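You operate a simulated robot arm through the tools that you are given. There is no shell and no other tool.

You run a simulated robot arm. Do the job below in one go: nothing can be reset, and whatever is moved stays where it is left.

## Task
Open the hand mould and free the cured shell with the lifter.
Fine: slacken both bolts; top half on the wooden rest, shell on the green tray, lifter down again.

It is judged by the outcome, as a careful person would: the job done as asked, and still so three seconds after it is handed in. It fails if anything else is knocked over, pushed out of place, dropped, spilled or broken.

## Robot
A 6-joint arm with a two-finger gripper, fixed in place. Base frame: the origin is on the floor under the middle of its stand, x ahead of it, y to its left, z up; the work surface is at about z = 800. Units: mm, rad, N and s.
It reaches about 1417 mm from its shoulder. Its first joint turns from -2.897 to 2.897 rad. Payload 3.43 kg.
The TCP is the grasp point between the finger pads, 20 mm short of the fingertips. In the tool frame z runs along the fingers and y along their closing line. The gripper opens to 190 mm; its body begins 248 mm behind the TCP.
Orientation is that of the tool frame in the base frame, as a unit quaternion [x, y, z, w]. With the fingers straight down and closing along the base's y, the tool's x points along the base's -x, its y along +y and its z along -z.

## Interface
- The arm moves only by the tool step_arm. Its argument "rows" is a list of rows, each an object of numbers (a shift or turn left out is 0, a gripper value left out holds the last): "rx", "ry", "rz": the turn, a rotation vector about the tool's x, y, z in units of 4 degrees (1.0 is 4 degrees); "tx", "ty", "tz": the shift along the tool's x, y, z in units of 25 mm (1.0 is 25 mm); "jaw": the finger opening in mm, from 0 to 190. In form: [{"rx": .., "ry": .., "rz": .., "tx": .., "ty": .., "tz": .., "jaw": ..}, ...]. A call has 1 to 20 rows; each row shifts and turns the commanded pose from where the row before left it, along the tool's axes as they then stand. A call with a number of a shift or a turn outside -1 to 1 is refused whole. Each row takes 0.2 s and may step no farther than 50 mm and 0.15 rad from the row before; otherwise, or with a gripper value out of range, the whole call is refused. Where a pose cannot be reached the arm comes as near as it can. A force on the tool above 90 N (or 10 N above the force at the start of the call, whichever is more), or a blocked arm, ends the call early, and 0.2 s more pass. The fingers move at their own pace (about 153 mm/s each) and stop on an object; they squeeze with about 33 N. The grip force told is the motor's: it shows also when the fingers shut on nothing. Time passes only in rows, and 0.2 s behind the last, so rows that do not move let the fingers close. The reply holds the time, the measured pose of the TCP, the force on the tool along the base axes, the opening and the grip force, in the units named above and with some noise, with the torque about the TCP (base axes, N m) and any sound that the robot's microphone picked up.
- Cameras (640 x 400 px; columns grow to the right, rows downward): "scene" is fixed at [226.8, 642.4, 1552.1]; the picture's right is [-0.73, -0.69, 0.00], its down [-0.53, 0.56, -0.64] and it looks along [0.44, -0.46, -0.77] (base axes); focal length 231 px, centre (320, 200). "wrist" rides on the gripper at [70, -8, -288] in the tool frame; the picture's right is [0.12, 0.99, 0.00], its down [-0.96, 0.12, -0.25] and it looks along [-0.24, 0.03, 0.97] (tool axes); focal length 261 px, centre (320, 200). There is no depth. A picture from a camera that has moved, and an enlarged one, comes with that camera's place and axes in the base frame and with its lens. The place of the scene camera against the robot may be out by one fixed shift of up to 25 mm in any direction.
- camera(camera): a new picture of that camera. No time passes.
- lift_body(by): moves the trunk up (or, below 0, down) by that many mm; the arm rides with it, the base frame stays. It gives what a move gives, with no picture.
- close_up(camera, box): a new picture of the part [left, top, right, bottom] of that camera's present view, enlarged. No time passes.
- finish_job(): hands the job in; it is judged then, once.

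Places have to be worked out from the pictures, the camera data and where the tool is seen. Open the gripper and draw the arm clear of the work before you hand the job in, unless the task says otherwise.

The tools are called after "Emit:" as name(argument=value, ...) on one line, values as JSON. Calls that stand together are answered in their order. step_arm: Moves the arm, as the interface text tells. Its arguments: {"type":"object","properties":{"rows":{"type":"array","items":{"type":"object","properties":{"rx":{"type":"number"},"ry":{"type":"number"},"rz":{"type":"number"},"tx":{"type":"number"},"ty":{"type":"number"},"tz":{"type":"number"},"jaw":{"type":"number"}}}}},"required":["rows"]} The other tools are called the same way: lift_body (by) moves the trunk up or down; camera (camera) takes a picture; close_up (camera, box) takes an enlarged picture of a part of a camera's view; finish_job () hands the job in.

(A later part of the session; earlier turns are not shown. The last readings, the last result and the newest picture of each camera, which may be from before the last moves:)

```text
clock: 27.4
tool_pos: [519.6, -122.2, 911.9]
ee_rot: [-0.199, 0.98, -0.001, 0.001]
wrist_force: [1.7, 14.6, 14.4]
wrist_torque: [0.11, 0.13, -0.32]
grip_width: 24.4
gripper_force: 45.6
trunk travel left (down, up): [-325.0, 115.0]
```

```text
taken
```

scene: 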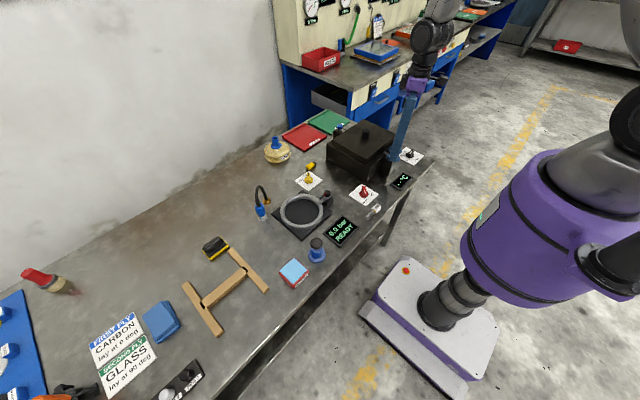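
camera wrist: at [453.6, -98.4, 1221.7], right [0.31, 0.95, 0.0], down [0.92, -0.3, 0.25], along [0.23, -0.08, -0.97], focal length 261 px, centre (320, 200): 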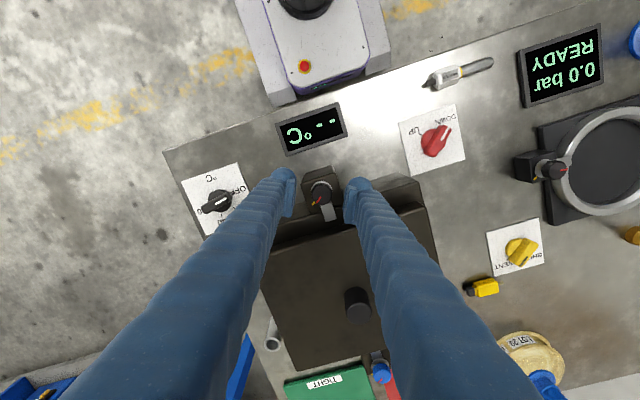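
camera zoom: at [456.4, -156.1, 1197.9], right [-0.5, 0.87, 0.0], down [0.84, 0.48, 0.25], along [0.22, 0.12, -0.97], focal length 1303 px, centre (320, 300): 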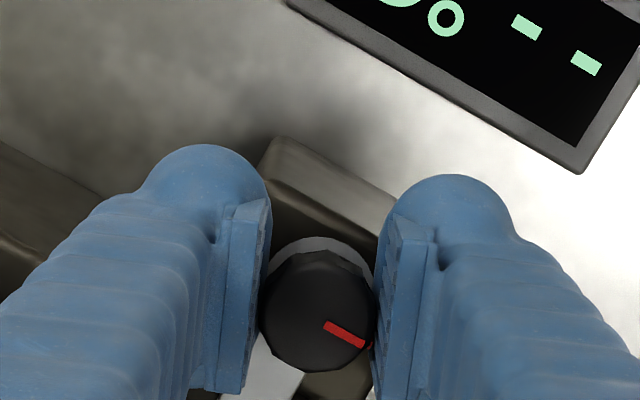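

The pointer now reads about 90° in base (150° from its mark) and torque rose with a small slip, so the front bolt is at its slack stop. I release, rise, straighten the hand and travel over to the back bolt, estimated at (822, -117, top 902).

Emit:
step_arm(rows=[{"jaw": 60}, {}, {"tz": -1}, {"tz": -1}, {"tz": -1}, {"tz": -1}, {"rz": 1}, {"rz": 1}, {"rz": 1}, {"rz": 1}, {"rz": 1}, {"rz": 0.75}, {}])

Emit:
close_up(camera="wrist", box=[260, 130, 380, 220])

Emit:
step_arm(rows=[{"tx": -1}, {"tx": -1}, {"tx": -1}, {"tx": -1}, {"tx": -1}, {"tx": -1}, {"tx": -1}, {"tx": -1}, {"tx": -1}, {"tx": -1}, {"tx": -1}, {"tx": -1}, {"tx": -0.2}, {}])

Emit:
camera(camera="wrist")

Emit:
close_up(camera="wrist", box=[260, 130, 380, 220])

```text
clock: 30.2
tool_pos: [518.9, -122.0, 1010.7]
ee_rot: [0.001, 1.0, 0.0, 0.001]
wrist_force: [-0.8, -0.3, 0.0]
wrist_torque: [0.0, 0.01, 0.0]
grip_width: 59.8
gripper_force: 0.0
trunk travel left (down, up): [-325.0, 115.0]
```

```text
4.44 times, centred on (320, 175) of wrist
camera zoom: at [447.8, -129.7, 1297.8], right [-0.12, 0.99, 0.0], down [0.96, 0.11, 0.25], along [0.25, 0.03, -0.97], focal length 1158 px, centre (320, 311)
```

zoom: 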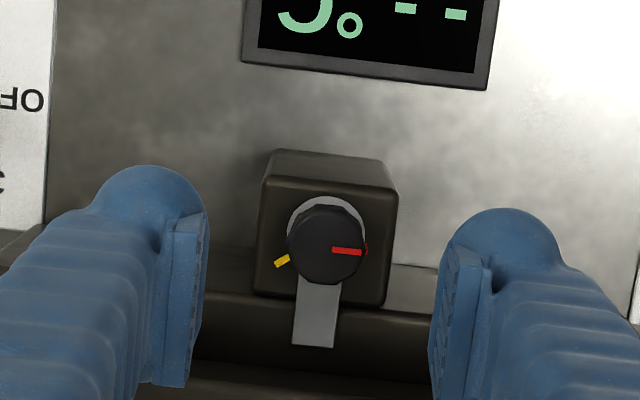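

```text
clock: 33.2
tool_pos: [823.4, -123.2, 1010.5]
ee_rot: [0.001, 1.0, 0.0, 0.001]
wrist_force: [0.1, -0.5, -0.4]
wrist_torque: [-0.01, 0.02, -0.02]
grip_width: 60.1
gripper_force: 0.0
trunk travel left (down, up): [-325.0, 115.0]
```

```text
taken
camera wrist: at [752.1, -130.2, 1297.6], right [-0.12, 0.99, 0.0], down [0.96, 0.11, 0.25], along [0.25, 0.03, -0.97], focal length 261 px, centre (320, 200)
```

wrist: 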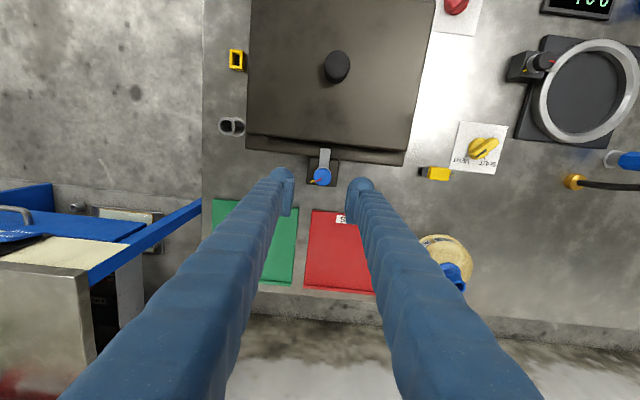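

```text
4.44 times, centred on (320, 175) of wrist
camera zoom: at [752.1, -130.2, 1297.6], right [-0.12, 0.99, 0.0], down [0.96, 0.11, 0.25], along [0.25, 0.03, -0.97], focal length 1158 px, centre (320, 311)
```

zoom: 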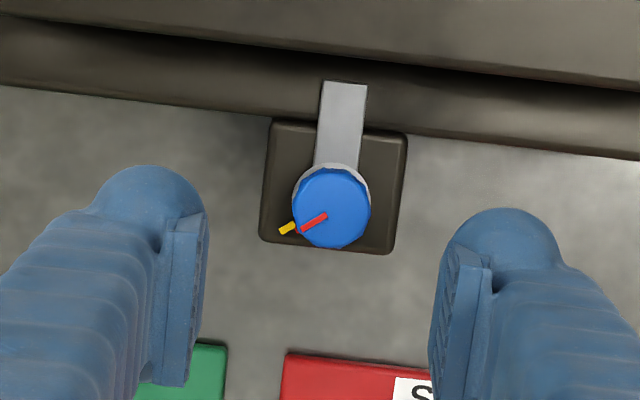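

The front bolt's pointer is clearly at its slack position, 150° from the yellow mark. The back knob measures (816.3, -118.7); I align with a 5 mm offset away from the lid, pre-turn 25° clockwise, and go down to just above grip height.

Emit:
step_arm(rows=[{"tx": 0.1, "ty": 0.08, "jaw": 54}, {"rz": 1}, {"rz": 1}, {"rz": 1}, {"rz": 1}, {"rz": 1}, {"rz": 1.0}, {"rz": 0.25, "tz": 0.6}, {"tz": 1}, {"tz": 1}, {"tz": 0.9}, {}])

Emit:
close_up(camera="wrist", box=[260, 140, 380, 220])

Emit:
close_up(camera="scene", box=[310, 90, 370, 150])

```text
clock: 35.8
tool_pos: [821.2, -121.2, 924.5]
ee_rot: [0.217, 0.976, 0.0, 0.001]
wrist_force: [0.1, -0.1, -0.1]
wrist_torque: [-0.02, -0.02, 0.02]
grip_width: 54.1
gripper_force: 0.1
trunk travel left (down, up): [-325.0, 115.0]
```

```text
5.00 times, centred on (320, 180) of wrist
camera zoom: at [753.1, -98.7, 1211.1], right [0.31, 0.95, 0.0], down [0.92, -0.3, 0.25], along [0.24, -0.08, -0.97], focal length 1303 px, centre (320, 300)
```

zoom: 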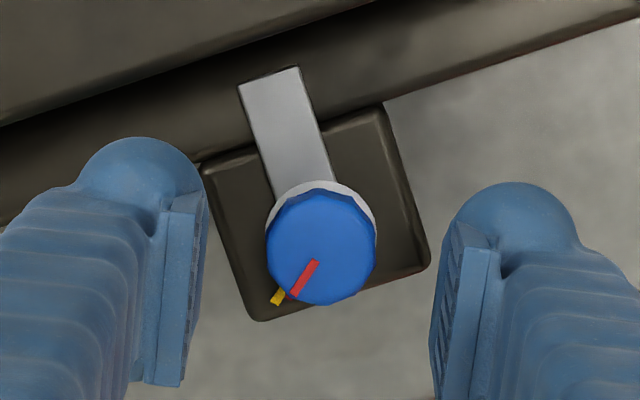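

```text
6.67 times, centred on (340, 120) of scene
camera zoom: at [226.8, 642.4, 1552.1], right [-0.73, -0.69, 0.0], down [-0.53, 0.56, -0.64], along [0.44, -0.46, -0.77], focal length 1540 px, centre (187, 733)
```

zoom: 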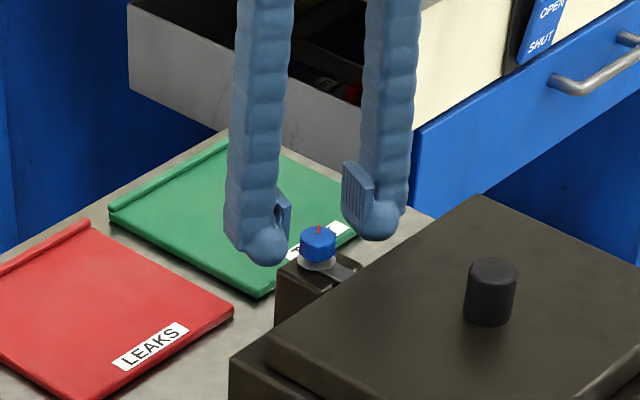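

The knob is centred with the planned 5 mm offset. I lower to TCP z 911, close, and check the readings.

Emit:
step_arm(rows=[{"tz": 0.3}, {"tz": 0.24}, {}, {"jaw": 15}, {}, {}])

Emit:
close_up(camera="wrist", box=[260, 140, 380, 220])

```text
clock: 37.2
tool_pos: [820.6, -122.0, 910.2]
ee_rot: [0.217, 0.976, -0.001, 0.0]
wrist_force: [-6.4, -16.6, -0.5]
wrist_torque: [-0.16, 0.07, 0.06]
grip_width: 24.7
gripper_force: 45.3
trunk travel left (down, up): [-325.0, 115.0]
```

```text
5.00 times, centred on (320, 180) of wrist
camera zoom: at [752.6, -98.8, 1197.3], right [0.31, 0.95, 0.0], down [0.92, -0.3, 0.25], along [0.24, -0.08, -0.97], focal length 1303 px, centre (320, 300)
```

zoom: 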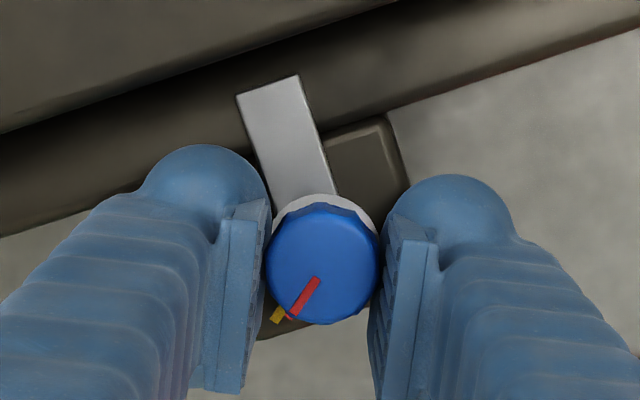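

A clean grip with small side force. I shift 0.8 mm to unload and turn the first 50° ccw.

Emit:
step_arm(rows=[{"ty": -0.03}, {"rz": -1, "ty": 0.014}, {"rz": -1, "ty": 0.014}, {"rz": -1, "ty": 0.014}, {"rz": -1, "ty": 0.014}, {"rz": -1, "ty": 0.014}, {"rz": -1, "ty": 0.014}, {"rz": -1, "ty": 0.014}, {"rz": -1, "ty": 0.014}, {"rz": -1, "ty": 0.014}, {"rz": -1, "ty": 0.014}, {"rz": -1, "ty": 0.014}, {"rz": -1, "ty": 0.014}, {"rz": -0.5, "ty": 0.014}, {}])

Emit:
close_up(camera="wrist", box=[260, 140, 380, 220])

```text
clock: 40.4
tool_pos: [820.3, -117.5, 910.8]
ee_rot: [-0.217, 0.976, 0.0, 0.0]
wrist_force: [-10.1, -22.4, -2.9]
wrist_torque: [-0.12, -0.03, 0.09]
grip_width: 24.6
gripper_force: 44.7
trunk travel left (down, up): [-325.0, 115.0]
```

```text
5.00 times, centred on (320, 180) of wrist
camera zoom: at [759.4, -154.2, 1197.3], right [-0.53, 0.85, 0.0], down [0.82, 0.51, 0.25], along [0.21, 0.13, -0.97], focal length 1303 px, centre (320, 300)
```

zoom: 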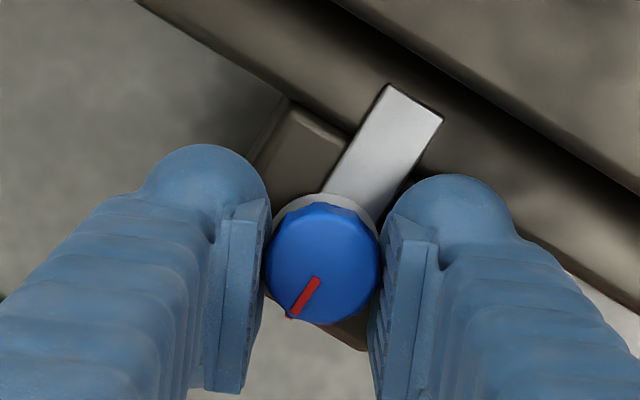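

The back knob turned with the hand. I open, swing back, regrip and make the second stroke.

Emit:
step_arm(rows=[{"jaw": 48}, {}, {"rz": 1, "ty": -0.014}, {"rz": 1, "ty": -0.014}, {"rz": 1, "ty": -0.014}, {"rz": 1, "ty": -0.014}, {"rz": 1, "ty": -0.014}, {"rz": 1, "ty": -0.014}, {"rz": 1, "ty": -0.014}, {"rz": 1, "ty": -0.014}, {"rz": 1, "ty": -0.014}, {"rz": 1, "ty": -0.014}, {"rz": 1, "ty": -0.014}, {"rz": 1, "ty": -0.014}, {"rz": 0.5, "ty": -0.03}, {"jaw": 15}, {}, {}])

Emit:
step_arm(rows=[{"rz": -1, "ty": 0.014}, {"rz": -1, "ty": 0.014}, {"rz": -1, "ty": 0.014}, {"rz": -1, "ty": 0.014}, {"rz": -1, "ty": 0.014}, {"rz": -1, "ty": 0.014}, {"rz": -1, "ty": 0.014}, {"rz": -1, "ty": 0.014}, {"rz": -1, "ty": 0.014}, {"rz": -1, "ty": 0.014}, {"rz": -1, "ty": 0.014}, {"rz": -1, "ty": 0.014}, {"rz": -0.5, "ty": 0.014}, {}])

Emit:
close_up(camera="wrist", box=[260, 140, 380, 220])

```text
clock: 44.2
tool_pos: [821.8, -122.7, 910.3]
ee_rot: [0.218, 0.976, 0.0, 0.0]
wrist_force: [-3.6, -7.3, -0.6]
wrist_torque: [-0.08, 0.02, 0.09]
grip_width: 24.4
gripper_force: 44.9
trunk travel left (down, up): [-325.0, 115.0]
```

```text
clock: 47.2
tool_pos: [822.0, -117.4, 910.5]
ee_rot: [-0.217, 0.976, -0.001, 0.001]
wrist_force: [0.4, -10.3, 1.0]
wrist_torque: [-0.16, 0.07, 0.07]
grip_width: 24.4
gripper_force: 44.7
trunk travel left (down, up): [-325.0, 115.0]
```

```text
5.00 times, centred on (320, 180) of wrist
camera zoom: at [760.1, -153.7, 1196.9], right [-0.53, 0.85, 0.0], down [0.82, 0.51, 0.25], along [0.21, 0.13, -0.97], focal length 1303 px, centre (320, 300)
```

zoom: 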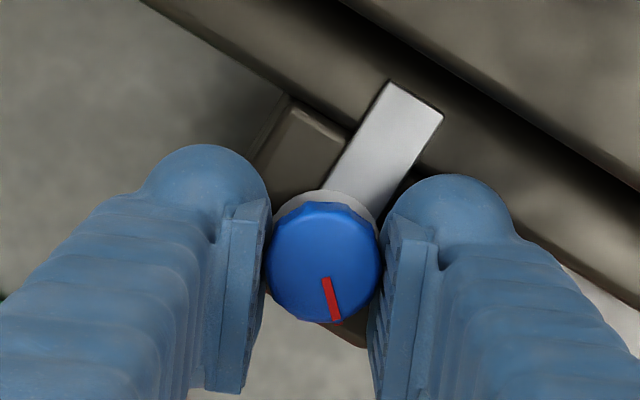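

About 100° now. I do the third stroke in parts, watching for the stop torque.

Emit:
step_arm(rows=[{"jaw": 48}, {}, {"rz": 1, "ty": -0.014}, {"rz": 1, "ty": -0.014}, {"rz": 1, "ty": -0.014}, {"rz": 1, "ty": -0.014}, {"rz": 1, "ty": -0.014}, {"rz": 1, "ty": -0.014}, {"rz": 1, "ty": -0.014}, {"rz": 1, "ty": -0.014}, {"rz": 1, "ty": -0.014}, {"rz": 1, "ty": -0.014}, {"rz": 1, "ty": -0.014}, {"rz": 1, "ty": -0.014}, {"rz": 0.5, "ty": -0.03}, {"jaw": 15}, {}, {}])

Emit:
step_arm(rows=[{"rz": -1, "ty": 0.014}, {"rz": -1, "ty": 0.014}, {"rz": -1, "ty": 0.014}, {"rz": -1, "ty": 0.014}, {"rz": -1, "ty": 0.014}, {"rz": -1, "ty": 0.014}, {"rz": -1, "ty": 0.014}, {"rz": -1, "ty": 0.014}, {"rz": -1, "ty": 0.014}, {}])

Emit:
step_arm(rows=[{"rz": -1, "ty": 0.014}, {"rz": -1, "ty": 0.014}, {"rz": -1, "ty": 0.014}, {}])

Emit:
close_up(camera="wrist", box=[260, 140, 380, 220])

```text
clock: 51.0
tool_pos: [821.5, -121.3, 910.1]
ee_rot: [0.217, 0.976, 0.0, 0.001]
wrist_force: [2.1, 6.9, 1.2]
wrist_torque: [0.07, 0.02, -0.03]
grip_width: 24.3
gripper_force: 45.0
trunk travel left (down, up): [-325.0, 115.0]
```

```text
clock: 53.2
tool_pos: [821.9, -119.3, 910.3]
ee_rot: [-0.095, 0.995, 0.0, 0.0]
wrist_force: [-8.5, 0.7, -4.4]
wrist_torque: [-0.01, 0.29, -0.01]
grip_width: 24.3
gripper_force: 45.0
trunk travel left (down, up): [-325.0, 115.0]
```

```text
clock: 54.2
tool_pos: [821.4, -117.7, 910.7]
ee_rot: [-0.2, 0.98, 0.0, 0.001]
wrist_force: [-1.8, 0.3, -11.7]
wrist_torque: [0.13, -0.36, -0.36]
grip_width: 24.5
gripper_force: 44.8
trunk travel left (down, up): [-325.0, 115.0]
```

```text
5.00 times, centred on (320, 180) of wrist
camera zoom: at [759.7, -151.5, 1196.9], right [-0.5, 0.87, 0.0], down [0.84, 0.48, 0.25], along [0.22, 0.12, -0.97], focal length 1303 px, centre (320, 300)
```

zoom: 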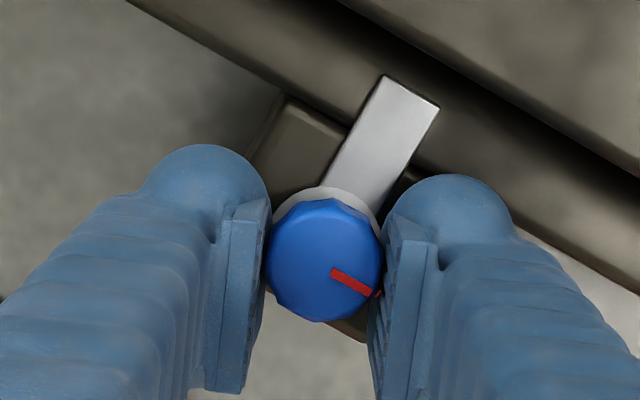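

Torque rose to 0.36 N m at about 150°: the back bolt is at its slack stop too. I release, rise, straighten, and verify both pointers and the trays from above.

Emit:
step_arm(rows=[{"jaw": 60}, {}, {"tz": -1}, {"tz": -1}, {"tz": -1}, {"tz": -1}, {"rz": 1, "tz": -1}, {"rz": 1, "tz": -1}, {"rz": 1, "tz": -1}, {"rz": 1}, {"rz": 1}, {"rz": 0.75}, {"jaw": 190}, {}, {}])

Emit:
camera(camera="wrist")

Emit:
close_up(camera="wrist", box=[220, 60, 420, 190])

Emit:
close_up(camera="wrist", box=[210, 170, 410, 300])

```text
clock: 57.4
tool_pos: [822.7, -116.8, 1083.5]
ee_rot: [0.001, 1.0, 0.001, 0.001]
wrist_force: [0.6, 0.6, 0.8]
wrist_torque: [0.0, -0.01, -0.03]
grip_width: 190.0
gripper_force: 0.2
trunk travel left (down, up): [-325.0, 115.0]
```

```text
taken
camera wrist: at [750.5, -124.9, 1371.5], right [-0.12, 0.99, 0.0], down [0.96, 0.11, 0.25], along [0.25, 0.03, -0.97], focal length 261 px, centre (320, 200)
```

wrist: 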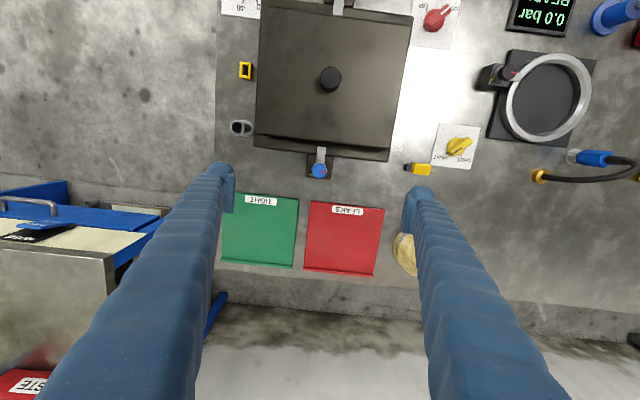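

```text
3.08 times, centred on (320, 125) of wrist
camera zoom: at [750.5, -124.9, 1371.5], right [-0.12, 0.99, 0.0], down [0.96, 0.11, 0.25], along [0.25, 0.03, -0.97], focal length 802 px, centre (320, 431)
```

zoom: 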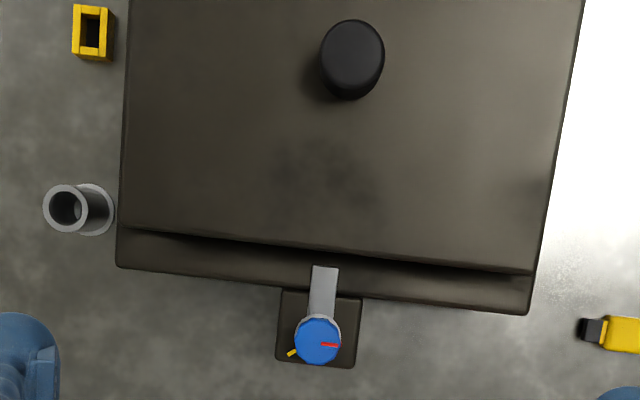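

```text
3.08 times, centred on (310, 235) of wrist
camera zoom: at [750.5, -124.9, 1371.5], right [-0.12, 0.99, 0.0], down [0.96, 0.11, 0.25], along [0.25, 0.03, -0.97], focal length 802 px, centre (351, 92)
```

zoom: 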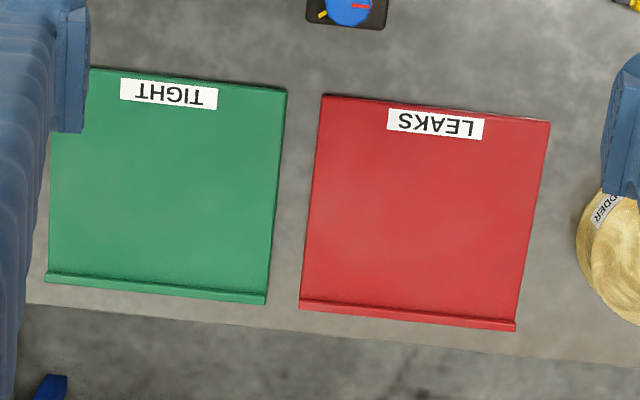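

Both pointers sit 150° off their marks. The green tray spans about x 898-1060, y -322 to -155 (flat, low lip at the back). Next I go over the lid knob at about (668.5, -118.5) with the jaw at 80 and go down to just above it.

Emit:
step_arm(rows=[{"tx": 1, "jaw": 80}, {"tx": 1}, {"tx": 1}, {"tx": 1}, {"tx": 1}, {"tx": 1}, {"tx": 0.14, "ty": -0.05}, {"tz": 1}, {"tz": 1}, {"tz": 1}, {"tz": 0.6}, {}])

Emit:
camera(camera="wrist")

Emit:
close_up(camera="wrist", box=[260, 150, 380, 240])

Emit:
close_up(camera="scene", box=[320, 90, 420, 170])

```text
clock: 60.0
tool_pos: [668.3, -118.1, 995.3]
ee_rot: [0.001, 1.0, 0.0, 0.001]
wrist_force: [-0.1, -0.1, 0.4]
wrist_torque: [-0.05, 0.02, -0.03]
grip_width: 80.0
gripper_force: 0.1
trunk travel left (down, up): [-325.0, 115.0]
```

```text
taken
camera wrist: at [597.0, -125.8, 1281.6], right [-0.12, 0.99, 0.0], down [0.96, 0.11, 0.25], along [0.25, 0.03, -0.97], focal length 261 px, centre (320, 200)
```

wrist: 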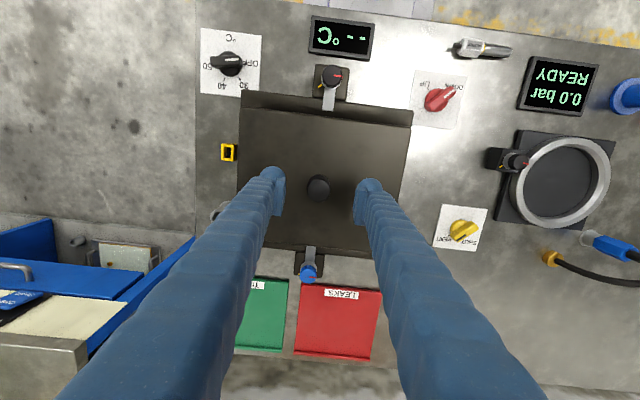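

```text
4.44 times, centred on (320, 195) of wrist
camera zoom: at [597.0, -125.8, 1281.6], right [-0.12, 0.99, 0.0], down [0.96, 0.11, 0.25], along [0.25, 0.03, -0.97], focal length 1158 px, centre (320, 222)
```

zoom: 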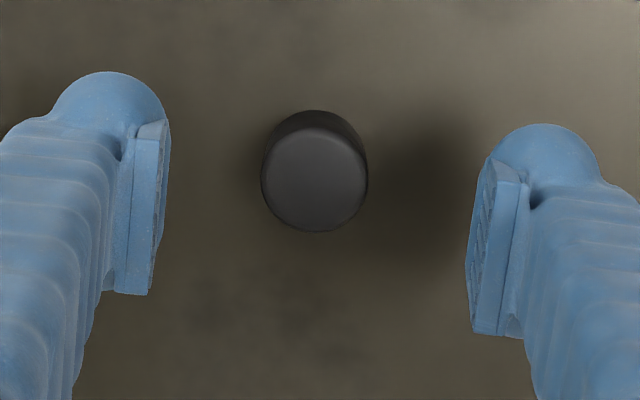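

```text
5.00 times, centred on (370, 130) of scene
camera zoom: at [226.8, 642.4, 1552.1], right [-0.73, -0.69, 0.0], down [-0.53, 0.56, -0.64], along [0.44, -0.46, -0.77], focal length 1155 px, centre (70, 550)
```

zoom: 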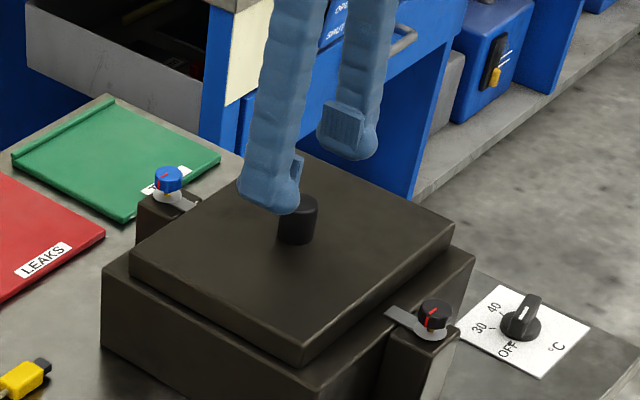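

The lid knob is centred at (669.5, -119), about 31 mm wide, from z≈911 to 948. I lower to TCP z 935 and close.

Emit:
step_arm(rows=[{"tz": 1}, {"tz": 1}, {"tz": 0.4, "tx": -0.03}, {}, {"jaw": 15}, {}, {}])

Emit:
close_up(camera="wrist", box=[260, 150, 380, 240])

Emit:
close_up(camera="scene", box=[340, 110, 400, 160])

```text
clock: 61.6
tool_pos: [670.1, -120.6, 937.3]
ee_rot: [0.002, 1.0, -0.001, 0.006]
wrist_force: [4.2, -8.6, 76.7]
wrist_torque: [0.14, 0.2, -0.48]
grip_width: 30.9
gripper_force: 33.2
trunk travel left (down, up): [-325.0, 115.0]
```

```text
4.44 times, centred on (320, 195) of wrist
camera zoom: at [595.8, -126.7, 1224.1], right [-0.12, 0.99, 0.0], down [0.96, 0.11, 0.26], along [0.26, 0.03, -0.97], focal length 1158 px, centre (320, 222)
```

zoom: 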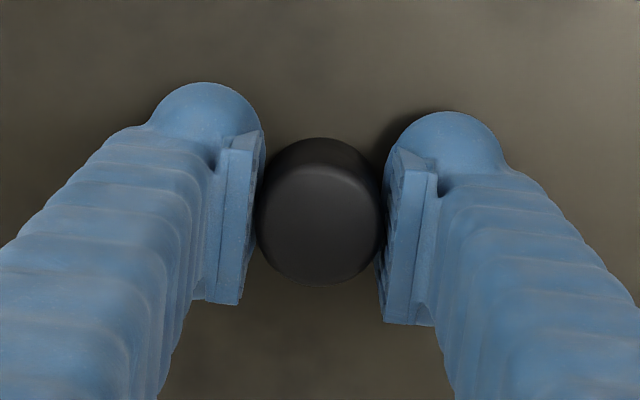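

```text
8.00 times, centred on (370, 135) of scene
camera zoom: at [226.8, 642.4, 1552.1], right [-0.73, -0.69, 0.0], down [-0.53, 0.56, -0.64], along [0.44, -0.46, -0.77], focal length 1848 px, centre (-80, 720)
```

zoom: 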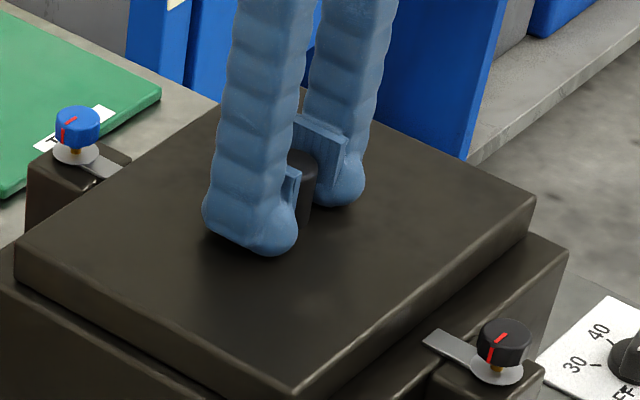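

The fingertips press on the lid (77 N up), so I ease up 4.5 mm to unload before lifting.

Emit:
step_arm(rows=[{"tz": -0.09}, {"tz": -0.09}, {}])

```text
clock: 62.4
tool_pos: [670.2, -120.1, 937.1]
ee_rot: [0.0, 1.0, 0.0, 0.001]
wrist_force: [17.5, -10.3, 16.5]
wrist_torque: [0.0, -0.96, 0.03]
grip_width: 30.3
gripper_force: 32.8
trunk travel left (down, up): [-325.0, 115.0]
```

Nearly unloaded. I start lifting gently and watch the load and whether the lid follows.

Emit:
step_arm(rows=[{"tz": -0.08}, {"tz": -0.08}, {"tz": -0.08}, {"tz": -0.08}, {}])

Emit:
close_up(camera="scene", box=[330, 105, 410, 185])

```text
clock: 63.6
tool_pos: [668.6, -117.9, 948.3]
ee_rot: [0.001, 1.0, 0.0, -0.001]
wrist_force: [0.6, -0.3, -4.7]
wrist_torque: [0.02, 0.01, -0.01]
grip_width: 30.8
gripper_force: 33.5
trunk travel left (down, up): [-325.0, 115.0]
```

```text
5.00 times, centred on (370, 145) of scene
camera zoom: at [226.8, 642.4, 1552.1], right [-0.73, -0.69, 0.0], down [-0.53, 0.56, -0.64], along [0.44, -0.46, -0.77], focal length 1155 px, centre (70, 475)
```

zoom: 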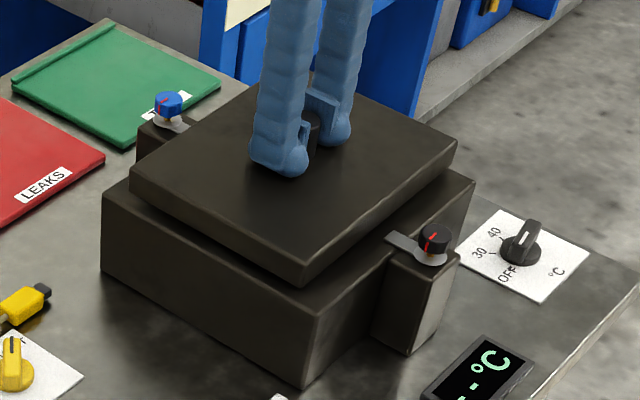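

The lid is up about 7 mm with only ~4.7 N weight, held firmly. I lift it straight up clear of the mould, then look.

Emit:
step_arm(rows=[{"tz": -0.2}, {"tz": -0.3}, {"tz": -0.4}, {"tz": -0.5}, {"tz": -0.6}, {"tz": -0.6}, {"tz": -0.6}, {"tz": -0.6}, {"tz": -0.6}, {"tz": -0.6}, {"tz": -0.6}, {"tz": -0.6}, {"tz": -0.6}, {"tz": -0.6}, {"tz": -0.4}, {"tz": -0.2}, {}])

Emit:
camera(camera="scene")

Emit:
camera(camera="wrist")

Emit:
close_up(camera="scene", box=[290, 60, 430, 190])

```text
clock: 67.2
tool_pos: [670.5, -118.2, 1148.0]
ee_rot: [0.001, 1.0, 0.0, 0.001]
wrist_force: [0.2, -0.1, -5.4]
wrist_torque: [0.0, 0.01, 0.0]
grip_width: 31.0
gripper_force: 33.0
trunk travel left (down, up): [-325.0, 115.0]
```

```text
taken
```

scene: 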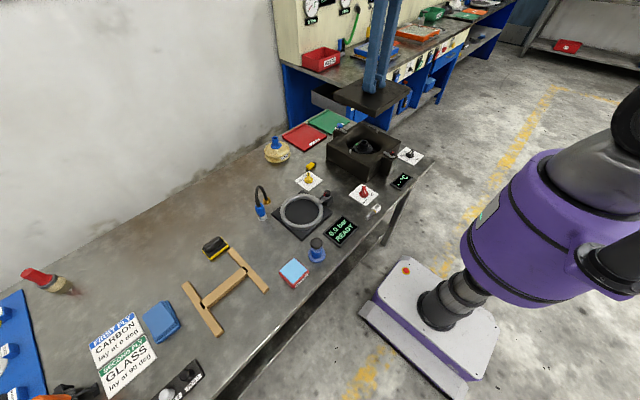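

```text
taken
camera wrist: at [598.3, -124.6, 1434.3], right [-0.12, 0.99, 0.0], down [0.96, 0.11, 0.25], along [0.25, 0.03, -0.97], focal length 261 px, centre (320, 200)
```

wrist: 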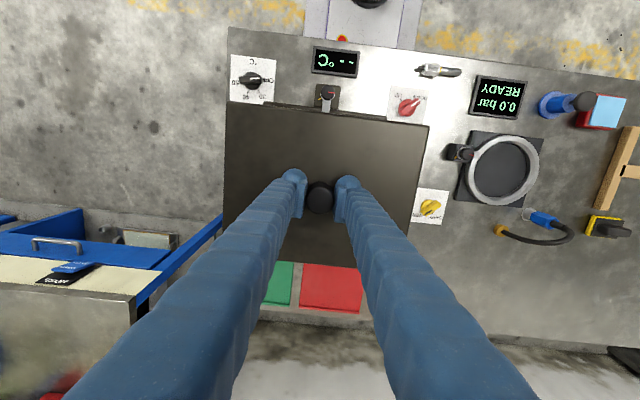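

```text
3.08 times, centred on (360, 125) of scene
camera zoom: at [226.8, 642.4, 1552.1], right [-0.73, -0.69, 0.0], down [-0.53, 0.56, -0.64], along [0.44, -0.46, -0.77], focal length 711 px, centre (197, 431)
```

zoom: 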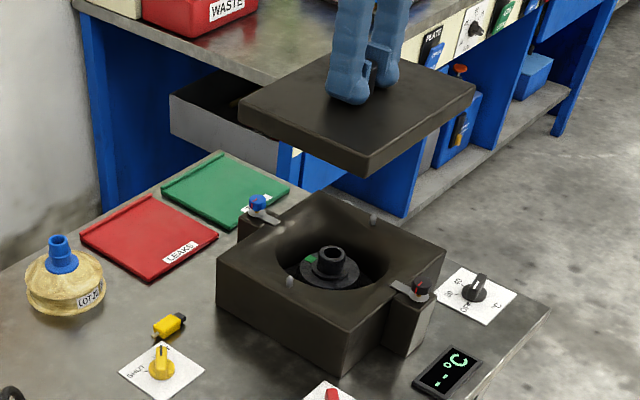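

The lid is clear; the mould shows the dark shell with a central boss, and two pins. I carry the lid at this height toward the rest, stopping half-way so the wrist camera can see and measure the rest before the lid hides it.

Emit:
step_arm(rows=[{"ty": 0.3}, {"ty": 0.6}, {"ty": 0.9}, {"ty": 1}, {"ty": 1}, {"ty": 1}, {"ty": 1}, {"ty": 1}, {"ty": 1, "tx": 0.4}, {"ty": 1, "tx": 0.4}, {"ty": 1, "tx": 0.4}, {"ty": 1, "tx": 0.4}, {"ty": 1, "tx": 0.4}, {"ty": 0.9, "tx": 0.4}, {"ty": 0.6, "tx": 0.3}, {"ty": 0.3}, {}])

Emit:
camera(camera="wrist")

Emit:
camera(camera="scene")

```text
clock: 70.8
tool_pos: [601.2, 221.8, 1147.8]
ee_rot: [0.001, 1.0, -0.001, 0.001]
wrist_force: [0.0, 0.7, -4.0]
wrist_torque: [-0.02, 0.0, -0.05]
grip_width: 30.8
gripper_force: 33.1
trunk travel left (down, up): [-325.0, 115.0]
```

```text
taken
camera wrist: at [529.6, 214.6, 1434.5], right [-0.12, 0.99, 0.0], down [0.96, 0.11, 0.25], along [0.25, 0.03, -0.97], focal length 261 px, centre (320, 200)
```

wrist: 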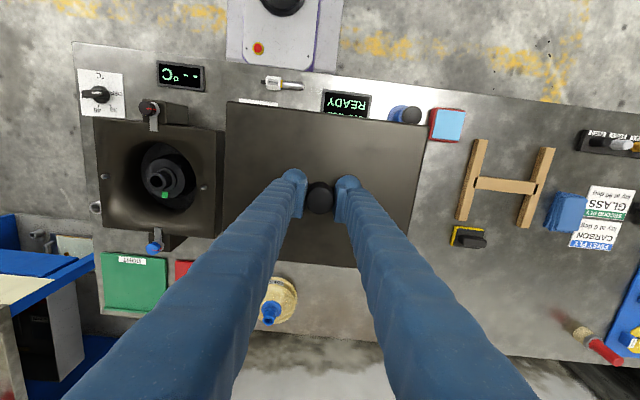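

```text
taken
```

scene: 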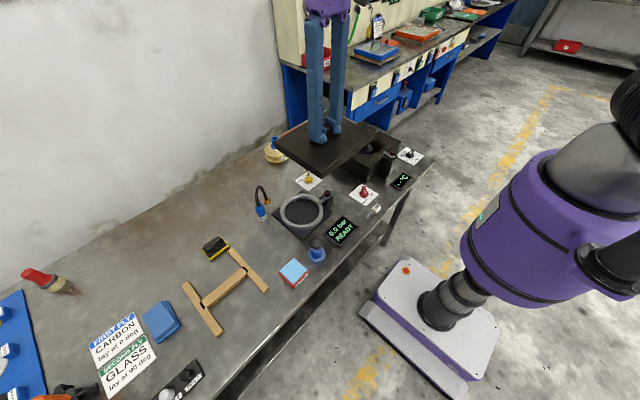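

The rest is now in view at the right. I zoom on it and on the mould's inside for measurement.

Emit:
close_up(camera="wrist", box=[430, 100, 590, 260])

Emit:
close_up(camera="wrist", box=[80, 90, 240, 260])

Emit:
close_up(camera="scene", box=[330, 110, 420, 190])

Emit:
close_up(camera="scene", box=[260, 90, 390, 190])

```text
2.50 times, centred on (510, 180) of wrist
camera zoom: at [529.6, 214.6, 1434.5], right [-0.12, 0.99, 0.0], down [0.96, 0.11, 0.25], along [0.25, 0.03, -0.97], focal length 652 px, centre (-155, 250)
```

zoom: 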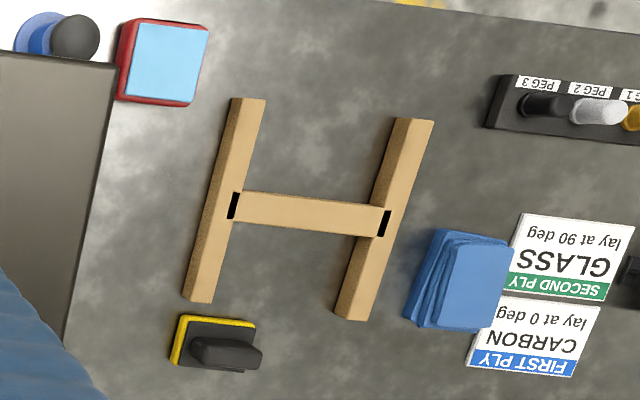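

```text
2.35 times, centred on (160, 175) of wrist
camera zoom: at [529.6, 214.6, 1434.5], right [-0.12, 0.99, 0.0], down [0.96, 0.11, 0.25], along [0.25, 0.03, -0.97], focal length 613 px, centre (696, 259)
```

zoom: 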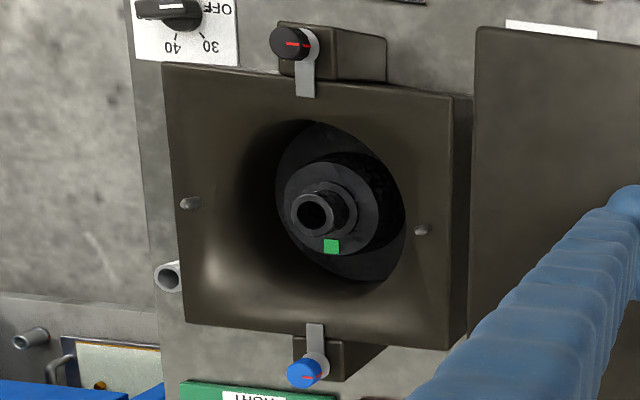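

```text
5.00 times, centred on (375, 150) of scene
camera zoom: at [226.8, 642.4, 1552.1], right [-0.73, -0.69, 0.0], down [-0.53, 0.56, -0.64], along [0.44, -0.46, -0.77], focal length 1155 px, centre (45, 450)
```

zoom: 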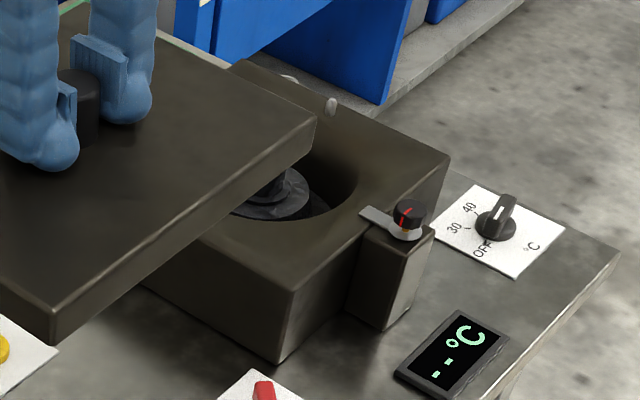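

```text
4.00 times, centred on (325, 140) of scene
camera zoom: at [226.8, 642.4, 1552.1], right [-0.73, -0.69, 0.0], down [-0.53, 0.56, -0.64], along [0.44, -0.46, -0.77], focal length 924 px, centre (300, 440)
```

zoom: 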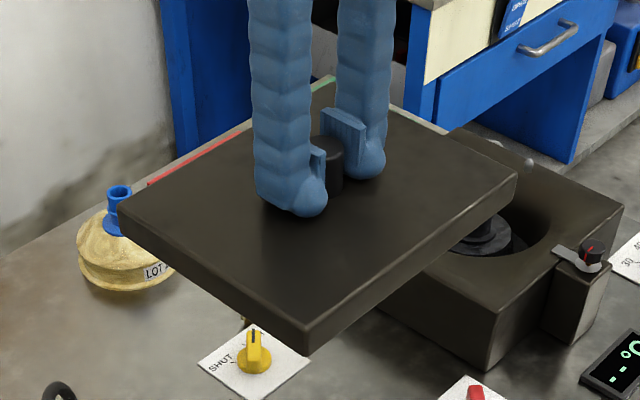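

I zoom further on the rest to separate its top faces from the sides and get its height.

Emit:
close_up(camera="wrist", box=[450, 130, 520, 185])

Emit:
close_up(camera="wrist", box=[450, 180, 530, 240])

Emit:
close_up(camera="wrist", box=[500, 140, 580, 235])

Emit:
close_up(camera="scene", box=[175, 270, 235, 340])

Emit:
close_up(camera="scene", box=[215, 235, 275, 305])

```text
7.27 times, centred on (485, 158) of wrist
camera zoom: at [529.6, 214.6, 1434.5], right [-0.12, 0.99, 0.0], down [0.96, 0.11, 0.25], along [0.25, 0.03, -0.97], focal length 1896 px, centre (-880, 509)
```

zoom: 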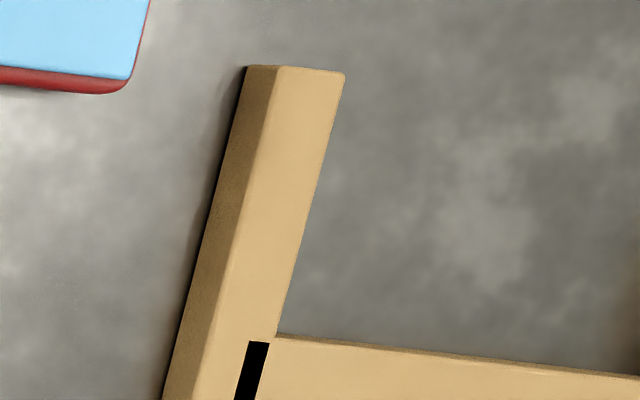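

```text
6.67 times, centred on (490, 210) of wrist
camera zoom: at [529.6, 214.6, 1434.5], right [-0.12, 0.99, 0.0], down [0.96, 0.11, 0.25], along [0.25, 0.03, -0.97], focal length 1738 px, centre (-813, 133)
```

zoom: 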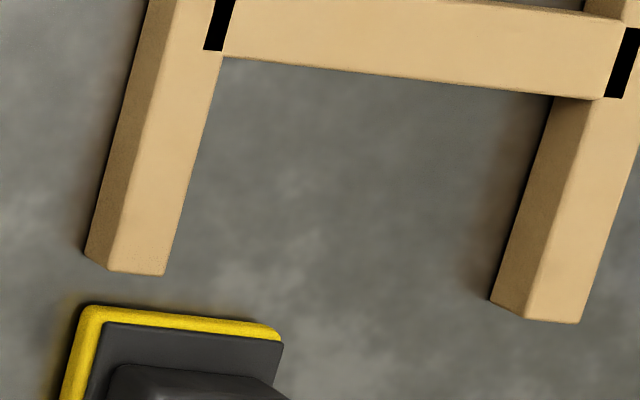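

```text
4.21 times, centred on (540, 188) of wrist
camera zoom: at [529.6, 214.6, 1434.5], right [-0.12, 0.99, 0.0], down [0.96, 0.11, 0.25], along [0.25, 0.03, -0.97], focal length 1098 px, centre (-606, 253)
```

zoom: 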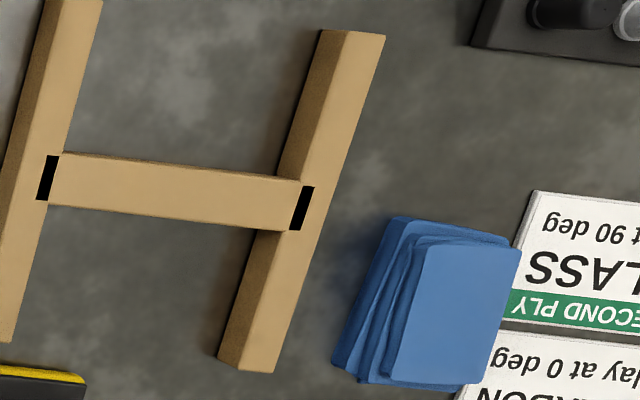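

```text
5.71 times, centred on (205, 305) of scene
camera zoom: at [226.8, 642.4, 1552.1], right [-0.73, -0.69, 0.0], down [-0.53, 0.56, -0.64], along [0.44, -0.46, -0.77], focal length 1320 px, centre (977, -400)
```

zoom: 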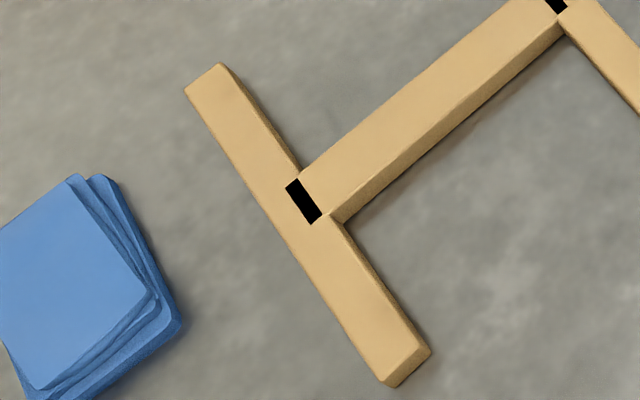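

```text
5.71 times, centred on (245, 270) of scene
camera zoom: at [226.8, 642.4, 1552.1], right [-0.73, -0.69, 0.0], down [-0.53, 0.56, -0.64], along [0.44, -0.46, -0.77], focal length 1320 px, centre (749, -200)
```

zoom: 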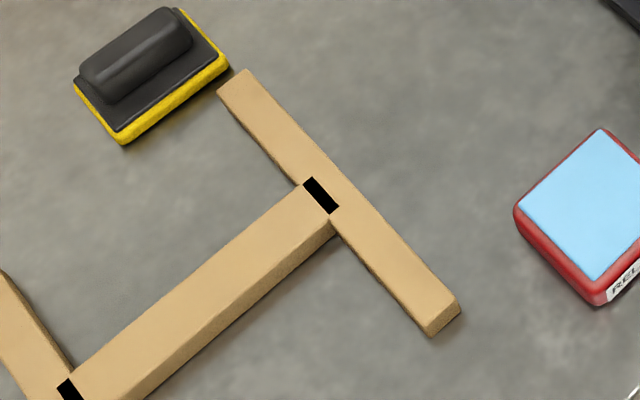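

The rest's bars run x 498-696 at y 580-601 and 739-760, tops at about z 820; a cloth stack starts at y≈798 and a red box ends at y≈521. I aim the lid centre at (597, 664), which leaves clear gaps on all sides, and carry it there at the same height.

Emit:
step_arm(rows=[{"ty": 0.3, "tx": 0.08}, {"ty": 0.6, "tx": 0.08}, {"ty": 0.9}, {"ty": 1}, {"ty": 1}, {"ty": 1}, {"ty": 1}, {"ty": 1}, {"ty": 1}, {"ty": 1}, {"ty": 1}, {"ty": 1}, {"ty": 1}, {"ty": 1}, {"ty": 1}, {"ty": 1}, {"ty": 1}, {"ty": 1}, {"ty": 0.6}, {"ty": 0.28}])

Emit:
camera(camera="wrist")

Emit:
camera(camera="scene")

```text
clock: 75.0
tool_pos: [596.7, 665.4, 1147.5]
ee_rot: [0.002, 1.0, 0.0, 0.001]
wrist_force: [-0.1, 0.3, -5.1]
wrist_torque: [-0.01, -0.01, -0.03]
grip_width: 30.8
gripper_force: 32.6
trunk travel left (down, up): [-325.0, 115.0]
```

```text
taken
camera wrist: at [525.4, 657.7, 1434.4], right [-0.12, 0.99, 0.0], down [0.96, 0.11, 0.25], along [0.25, 0.03, -0.97], focal length 261 px, centre (320, 200)
```

wrist: 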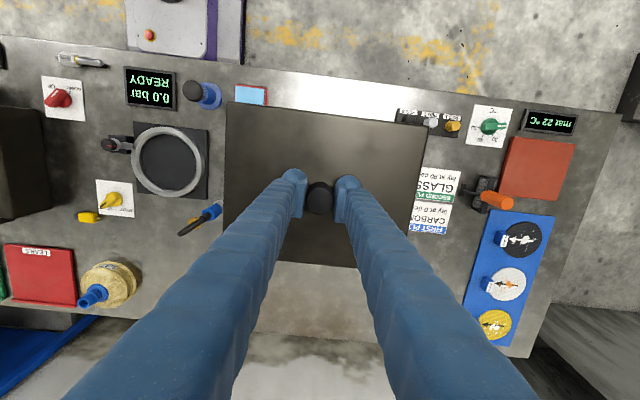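

```text
taken
```

scene: 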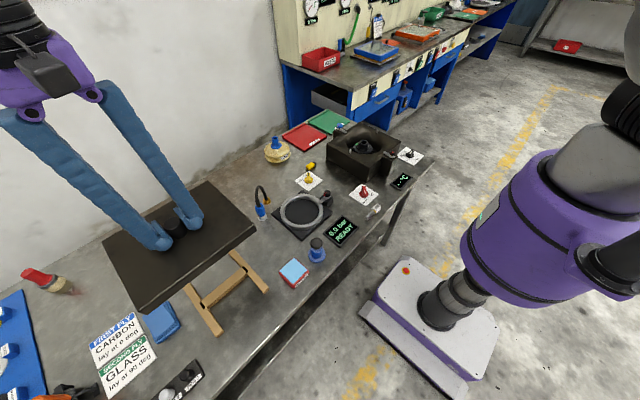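

The lid is over the rest, still square. I lower it to about 35 mm above expected contact and check the alignment.

Emit:
step_arm(rows=[{"tz": 0.4}, {"tz": 0.8}, {"tz": 0.9}, {"tz": 0.9}, {"tz": 0.9}, {"tz": 0.9}, {"tz": 0.9}, {"tz": 0.9}, {"tz": 0.9}, {"tz": 0.9}, {"tz": 0.7}, {"tz": 0.4}, {}])

Emit:
camera(camera="wrist")

Emit:
close_up(camera="scene", box=[110, 190, 310, 350])

```text
clock: 77.8
tool_pos: [601.3, 663.4, 908.2]
ee_rot: [0.001, 1.0, -0.001, 0.002]
wrist_force: [-0.8, -1.3, -4.1]
wrist_torque: [-0.01, 0.0, 0.01]
grip_width: 30.7
gripper_force: 33.0
trunk travel left (down, up): [-325.0, 115.0]
```

```text
taken
camera wrist: at [529.3, 655.6, 1195.6], right [-0.12, 0.99, 0.0], down [0.96, 0.11, 0.25], along [0.25, 0.03, -0.97], focal length 261 px, centre (320, 200)
```

wrist: 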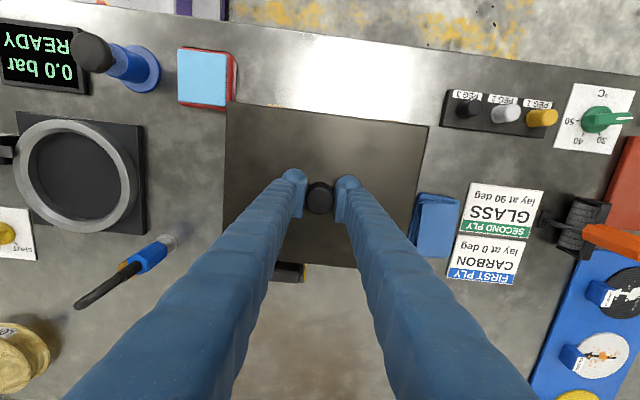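

```text
2.50 times, centred on (210, 270) of scene
camera zoom: at [226.8, 642.4, 1552.1], right [-0.73, -0.69, 0.0], down [-0.53, 0.56, -0.64], along [0.44, -0.46, -0.77], focal length 577 px, centre (595, 25)
```

zoom: 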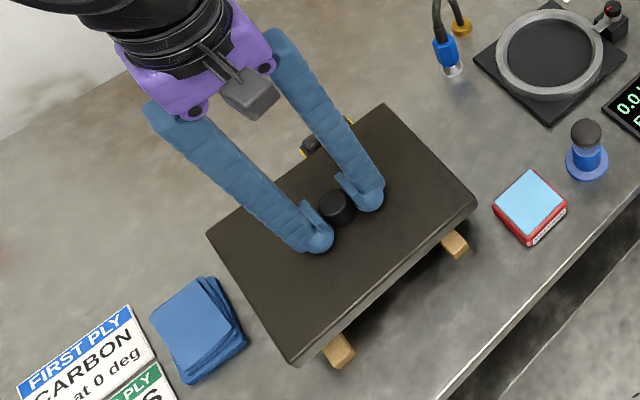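

Two-view checking shows the red box's edge at y≈535 and the cloth at y≈812, so I shift the lid 7 mm toward +y and 4 mm toward me for even gaps, then lower slowly toward contact.

Emit:
step_arm(rows=[{"ty": 0.14, "tx": 0.08}, {"ty": 0.14, "tx": 0.08}, {"tz": 0.3}, {"tz": 0.3}, {"tz": 0.3}, {"tz": 0.2}, {}])

Emit:
close_up(camera="scene", box=[110, 190, 310, 350])

```text
clock: 79.4
tool_pos: [595.6, 669.9, 880.0]
ee_rot: [0.0, 1.0, -0.001, 0.001]
wrist_force: [0.3, 1.2, -4.5]
wrist_torque: [-0.01, 0.0, 0.0]
grip_width: 30.7
gripper_force: 32.9
trunk travel left (down, up): [-325.0, 115.0]
```

```text
2.50 times, centred on (210, 270) of scene
camera zoom: at [226.8, 642.4, 1552.1], right [-0.73, -0.69, 0.0], down [-0.53, 0.56, -0.64], along [0.44, -0.46, -0.77], focal length 577 px, centre (595, 25)
```

zoom: 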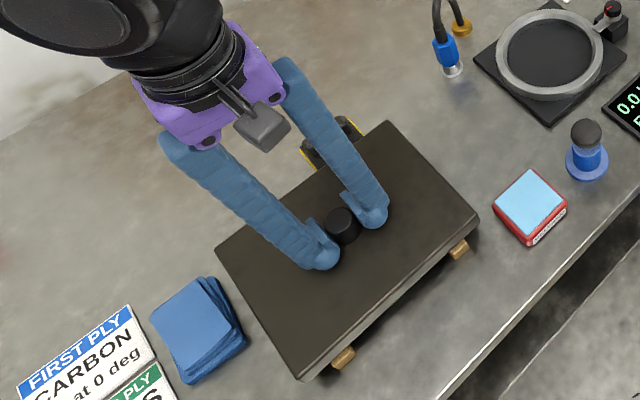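

Not yet touching; the bar ends show evenly under the lid's front edge. I lower in 1.5-2 mm steps until the weight comes off.

Emit:
step_arm(rows=[{"tz": 0.08}, {"tz": 0.08}, {"tz": 0.08}, {}])

Emit:
step_arm(rows=[{"tz": 0.06}, {"tz": 0.06}, {}])

```text
clock: 80.4
tool_pos: [594.1, 670.9, 874.6]
ee_rot: [0.001, 1.0, 0.0, 0.001]
wrist_force: [0.5, 0.0, -4.3]
wrist_torque: [0.03, -0.02, -0.03]
grip_width: 30.9
gripper_force: 32.5
trunk travel left (down, up): [-325.0, 115.0]
```

```text
clock: 81.2
tool_pos: [595.5, 671.2, 872.5]
ee_rot: [0.0, 1.0, -0.001, 0.0]
wrist_force: [-0.1, 0.8, -4.3]
wrist_torque: [0.01, 0.03, -0.01]
grip_width: 30.5
gripper_force: 33.2
trunk travel left (down, up): [-325.0, 115.0]
```

Still hanging free (−4.3 N). I continue in small steps.

Emit:
step_arm(rows=[{"tz": 0.06}, {}])

Emit:
step_arm(rows=[{"tz": 0.06}, {}])

Emit:
step_arm(rows=[{"tz": 0.06}, {}])

```text
clock: 81.8
tool_pos: [594.9, 670.7, 870.5]
ee_rot: [0.001, 1.0, -0.001, 0.001]
wrist_force: [-0.1, 0.2, -4.5]
wrist_torque: [0.0, -0.01, 0.01]
grip_width: 30.8
gripper_force: 32.8
trunk travel left (down, up): [-325.0, 115.0]
```

```text
clock: 82.4
tool_pos: [594.3, 671.2, 870.2]
ee_rot: [0.001, 1.0, 0.0, 0.001]
wrist_force: [1.4, -0.6, -2.5]
wrist_torque: [-0.06, 0.18, -0.01]
grip_width: 30.6
gripper_force: 33.0
trunk travel left (down, up): [-325.0, 115.0]
```

```text
clock: 83.0
tool_pos: [595.8, 671.0, 868.3]
ee_rot: [0.001, 1.0, 0.0, 0.001]
wrist_force: [-1.1, 2.3, 5.7]
wrist_torque: [-0.01, 0.95, -0.1]
grip_width: 30.7
gripper_force: 33.3
trunk travel left (down, up): [-325.0, 115.0]
```

The lid is seated (force swung to +5.7 N at z≈868). I open the fingers and rise straight up, then check.

Emit:
step_arm(rows=[{"jaw": 40}, {"jaw": 75}, {}, {}])

Emit:
step_arm(rows=[{"tz": -0.4}, {"tz": -0.8}, {"tz": -1}, {"tz": -1}, {"tz": -1}, {"tz": -1}, {"tz": -1}, {"tz": -1}, {}])

Emit:
camera(camera="wrist")

Emit:
close_up(camera="scene", box=[110, 190, 310, 350])

```text
clock: 84.0
tool_pos: [595.5, 670.5, 868.5]
ee_rot: [0.001, 1.0, -0.001, 0.001]
wrist_force: [0.8, -0.3, -0.5]
wrist_torque: [-0.02, 0.01, 0.0]
grip_width: 75.1
gripper_force: 0.1
trunk travel left (down, up): [-325.0, 115.0]
```

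```text
clock: 86.0
tool_pos: [591.2, 671.2, 1046.7]
ee_rot: [0.001, 1.0, -0.001, 0.001]
wrist_force: [0.6, 0.8, 0.1]
wrist_torque: [0.03, 0.03, -0.01]
grip_width: 75.1
gripper_force: 0.1
trunk travel left (down, up): [-325.0, 115.0]
```

```text
taken
camera wrist: at [520.3, 663.7, 1333.5], right [-0.12, 0.99, 0.0], down [0.96, 0.11, 0.25], along [0.25, 0.03, -0.97], focal length 261 px, centre (320, 200)
```

wrist: 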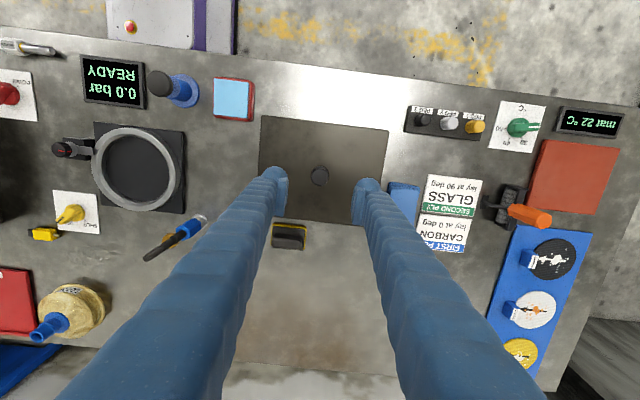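

```text
2.50 times, centred on (210, 270) of scene
camera zoom: at [226.8, 642.4, 1552.1], right [-0.73, -0.69, 0.0], down [-0.53, 0.56, -0.64], along [0.44, -0.46, -0.77], focal length 577 px, centre (595, 25)
```

zoom: 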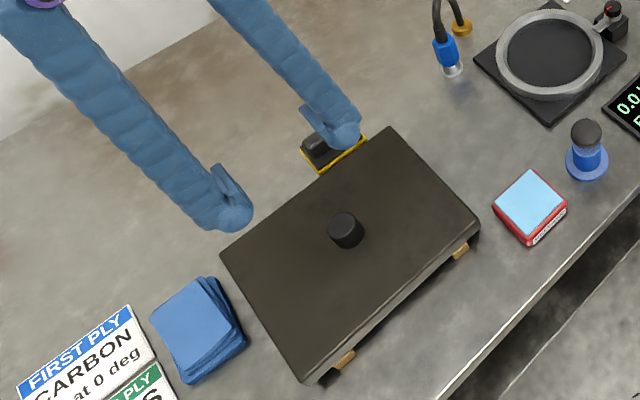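

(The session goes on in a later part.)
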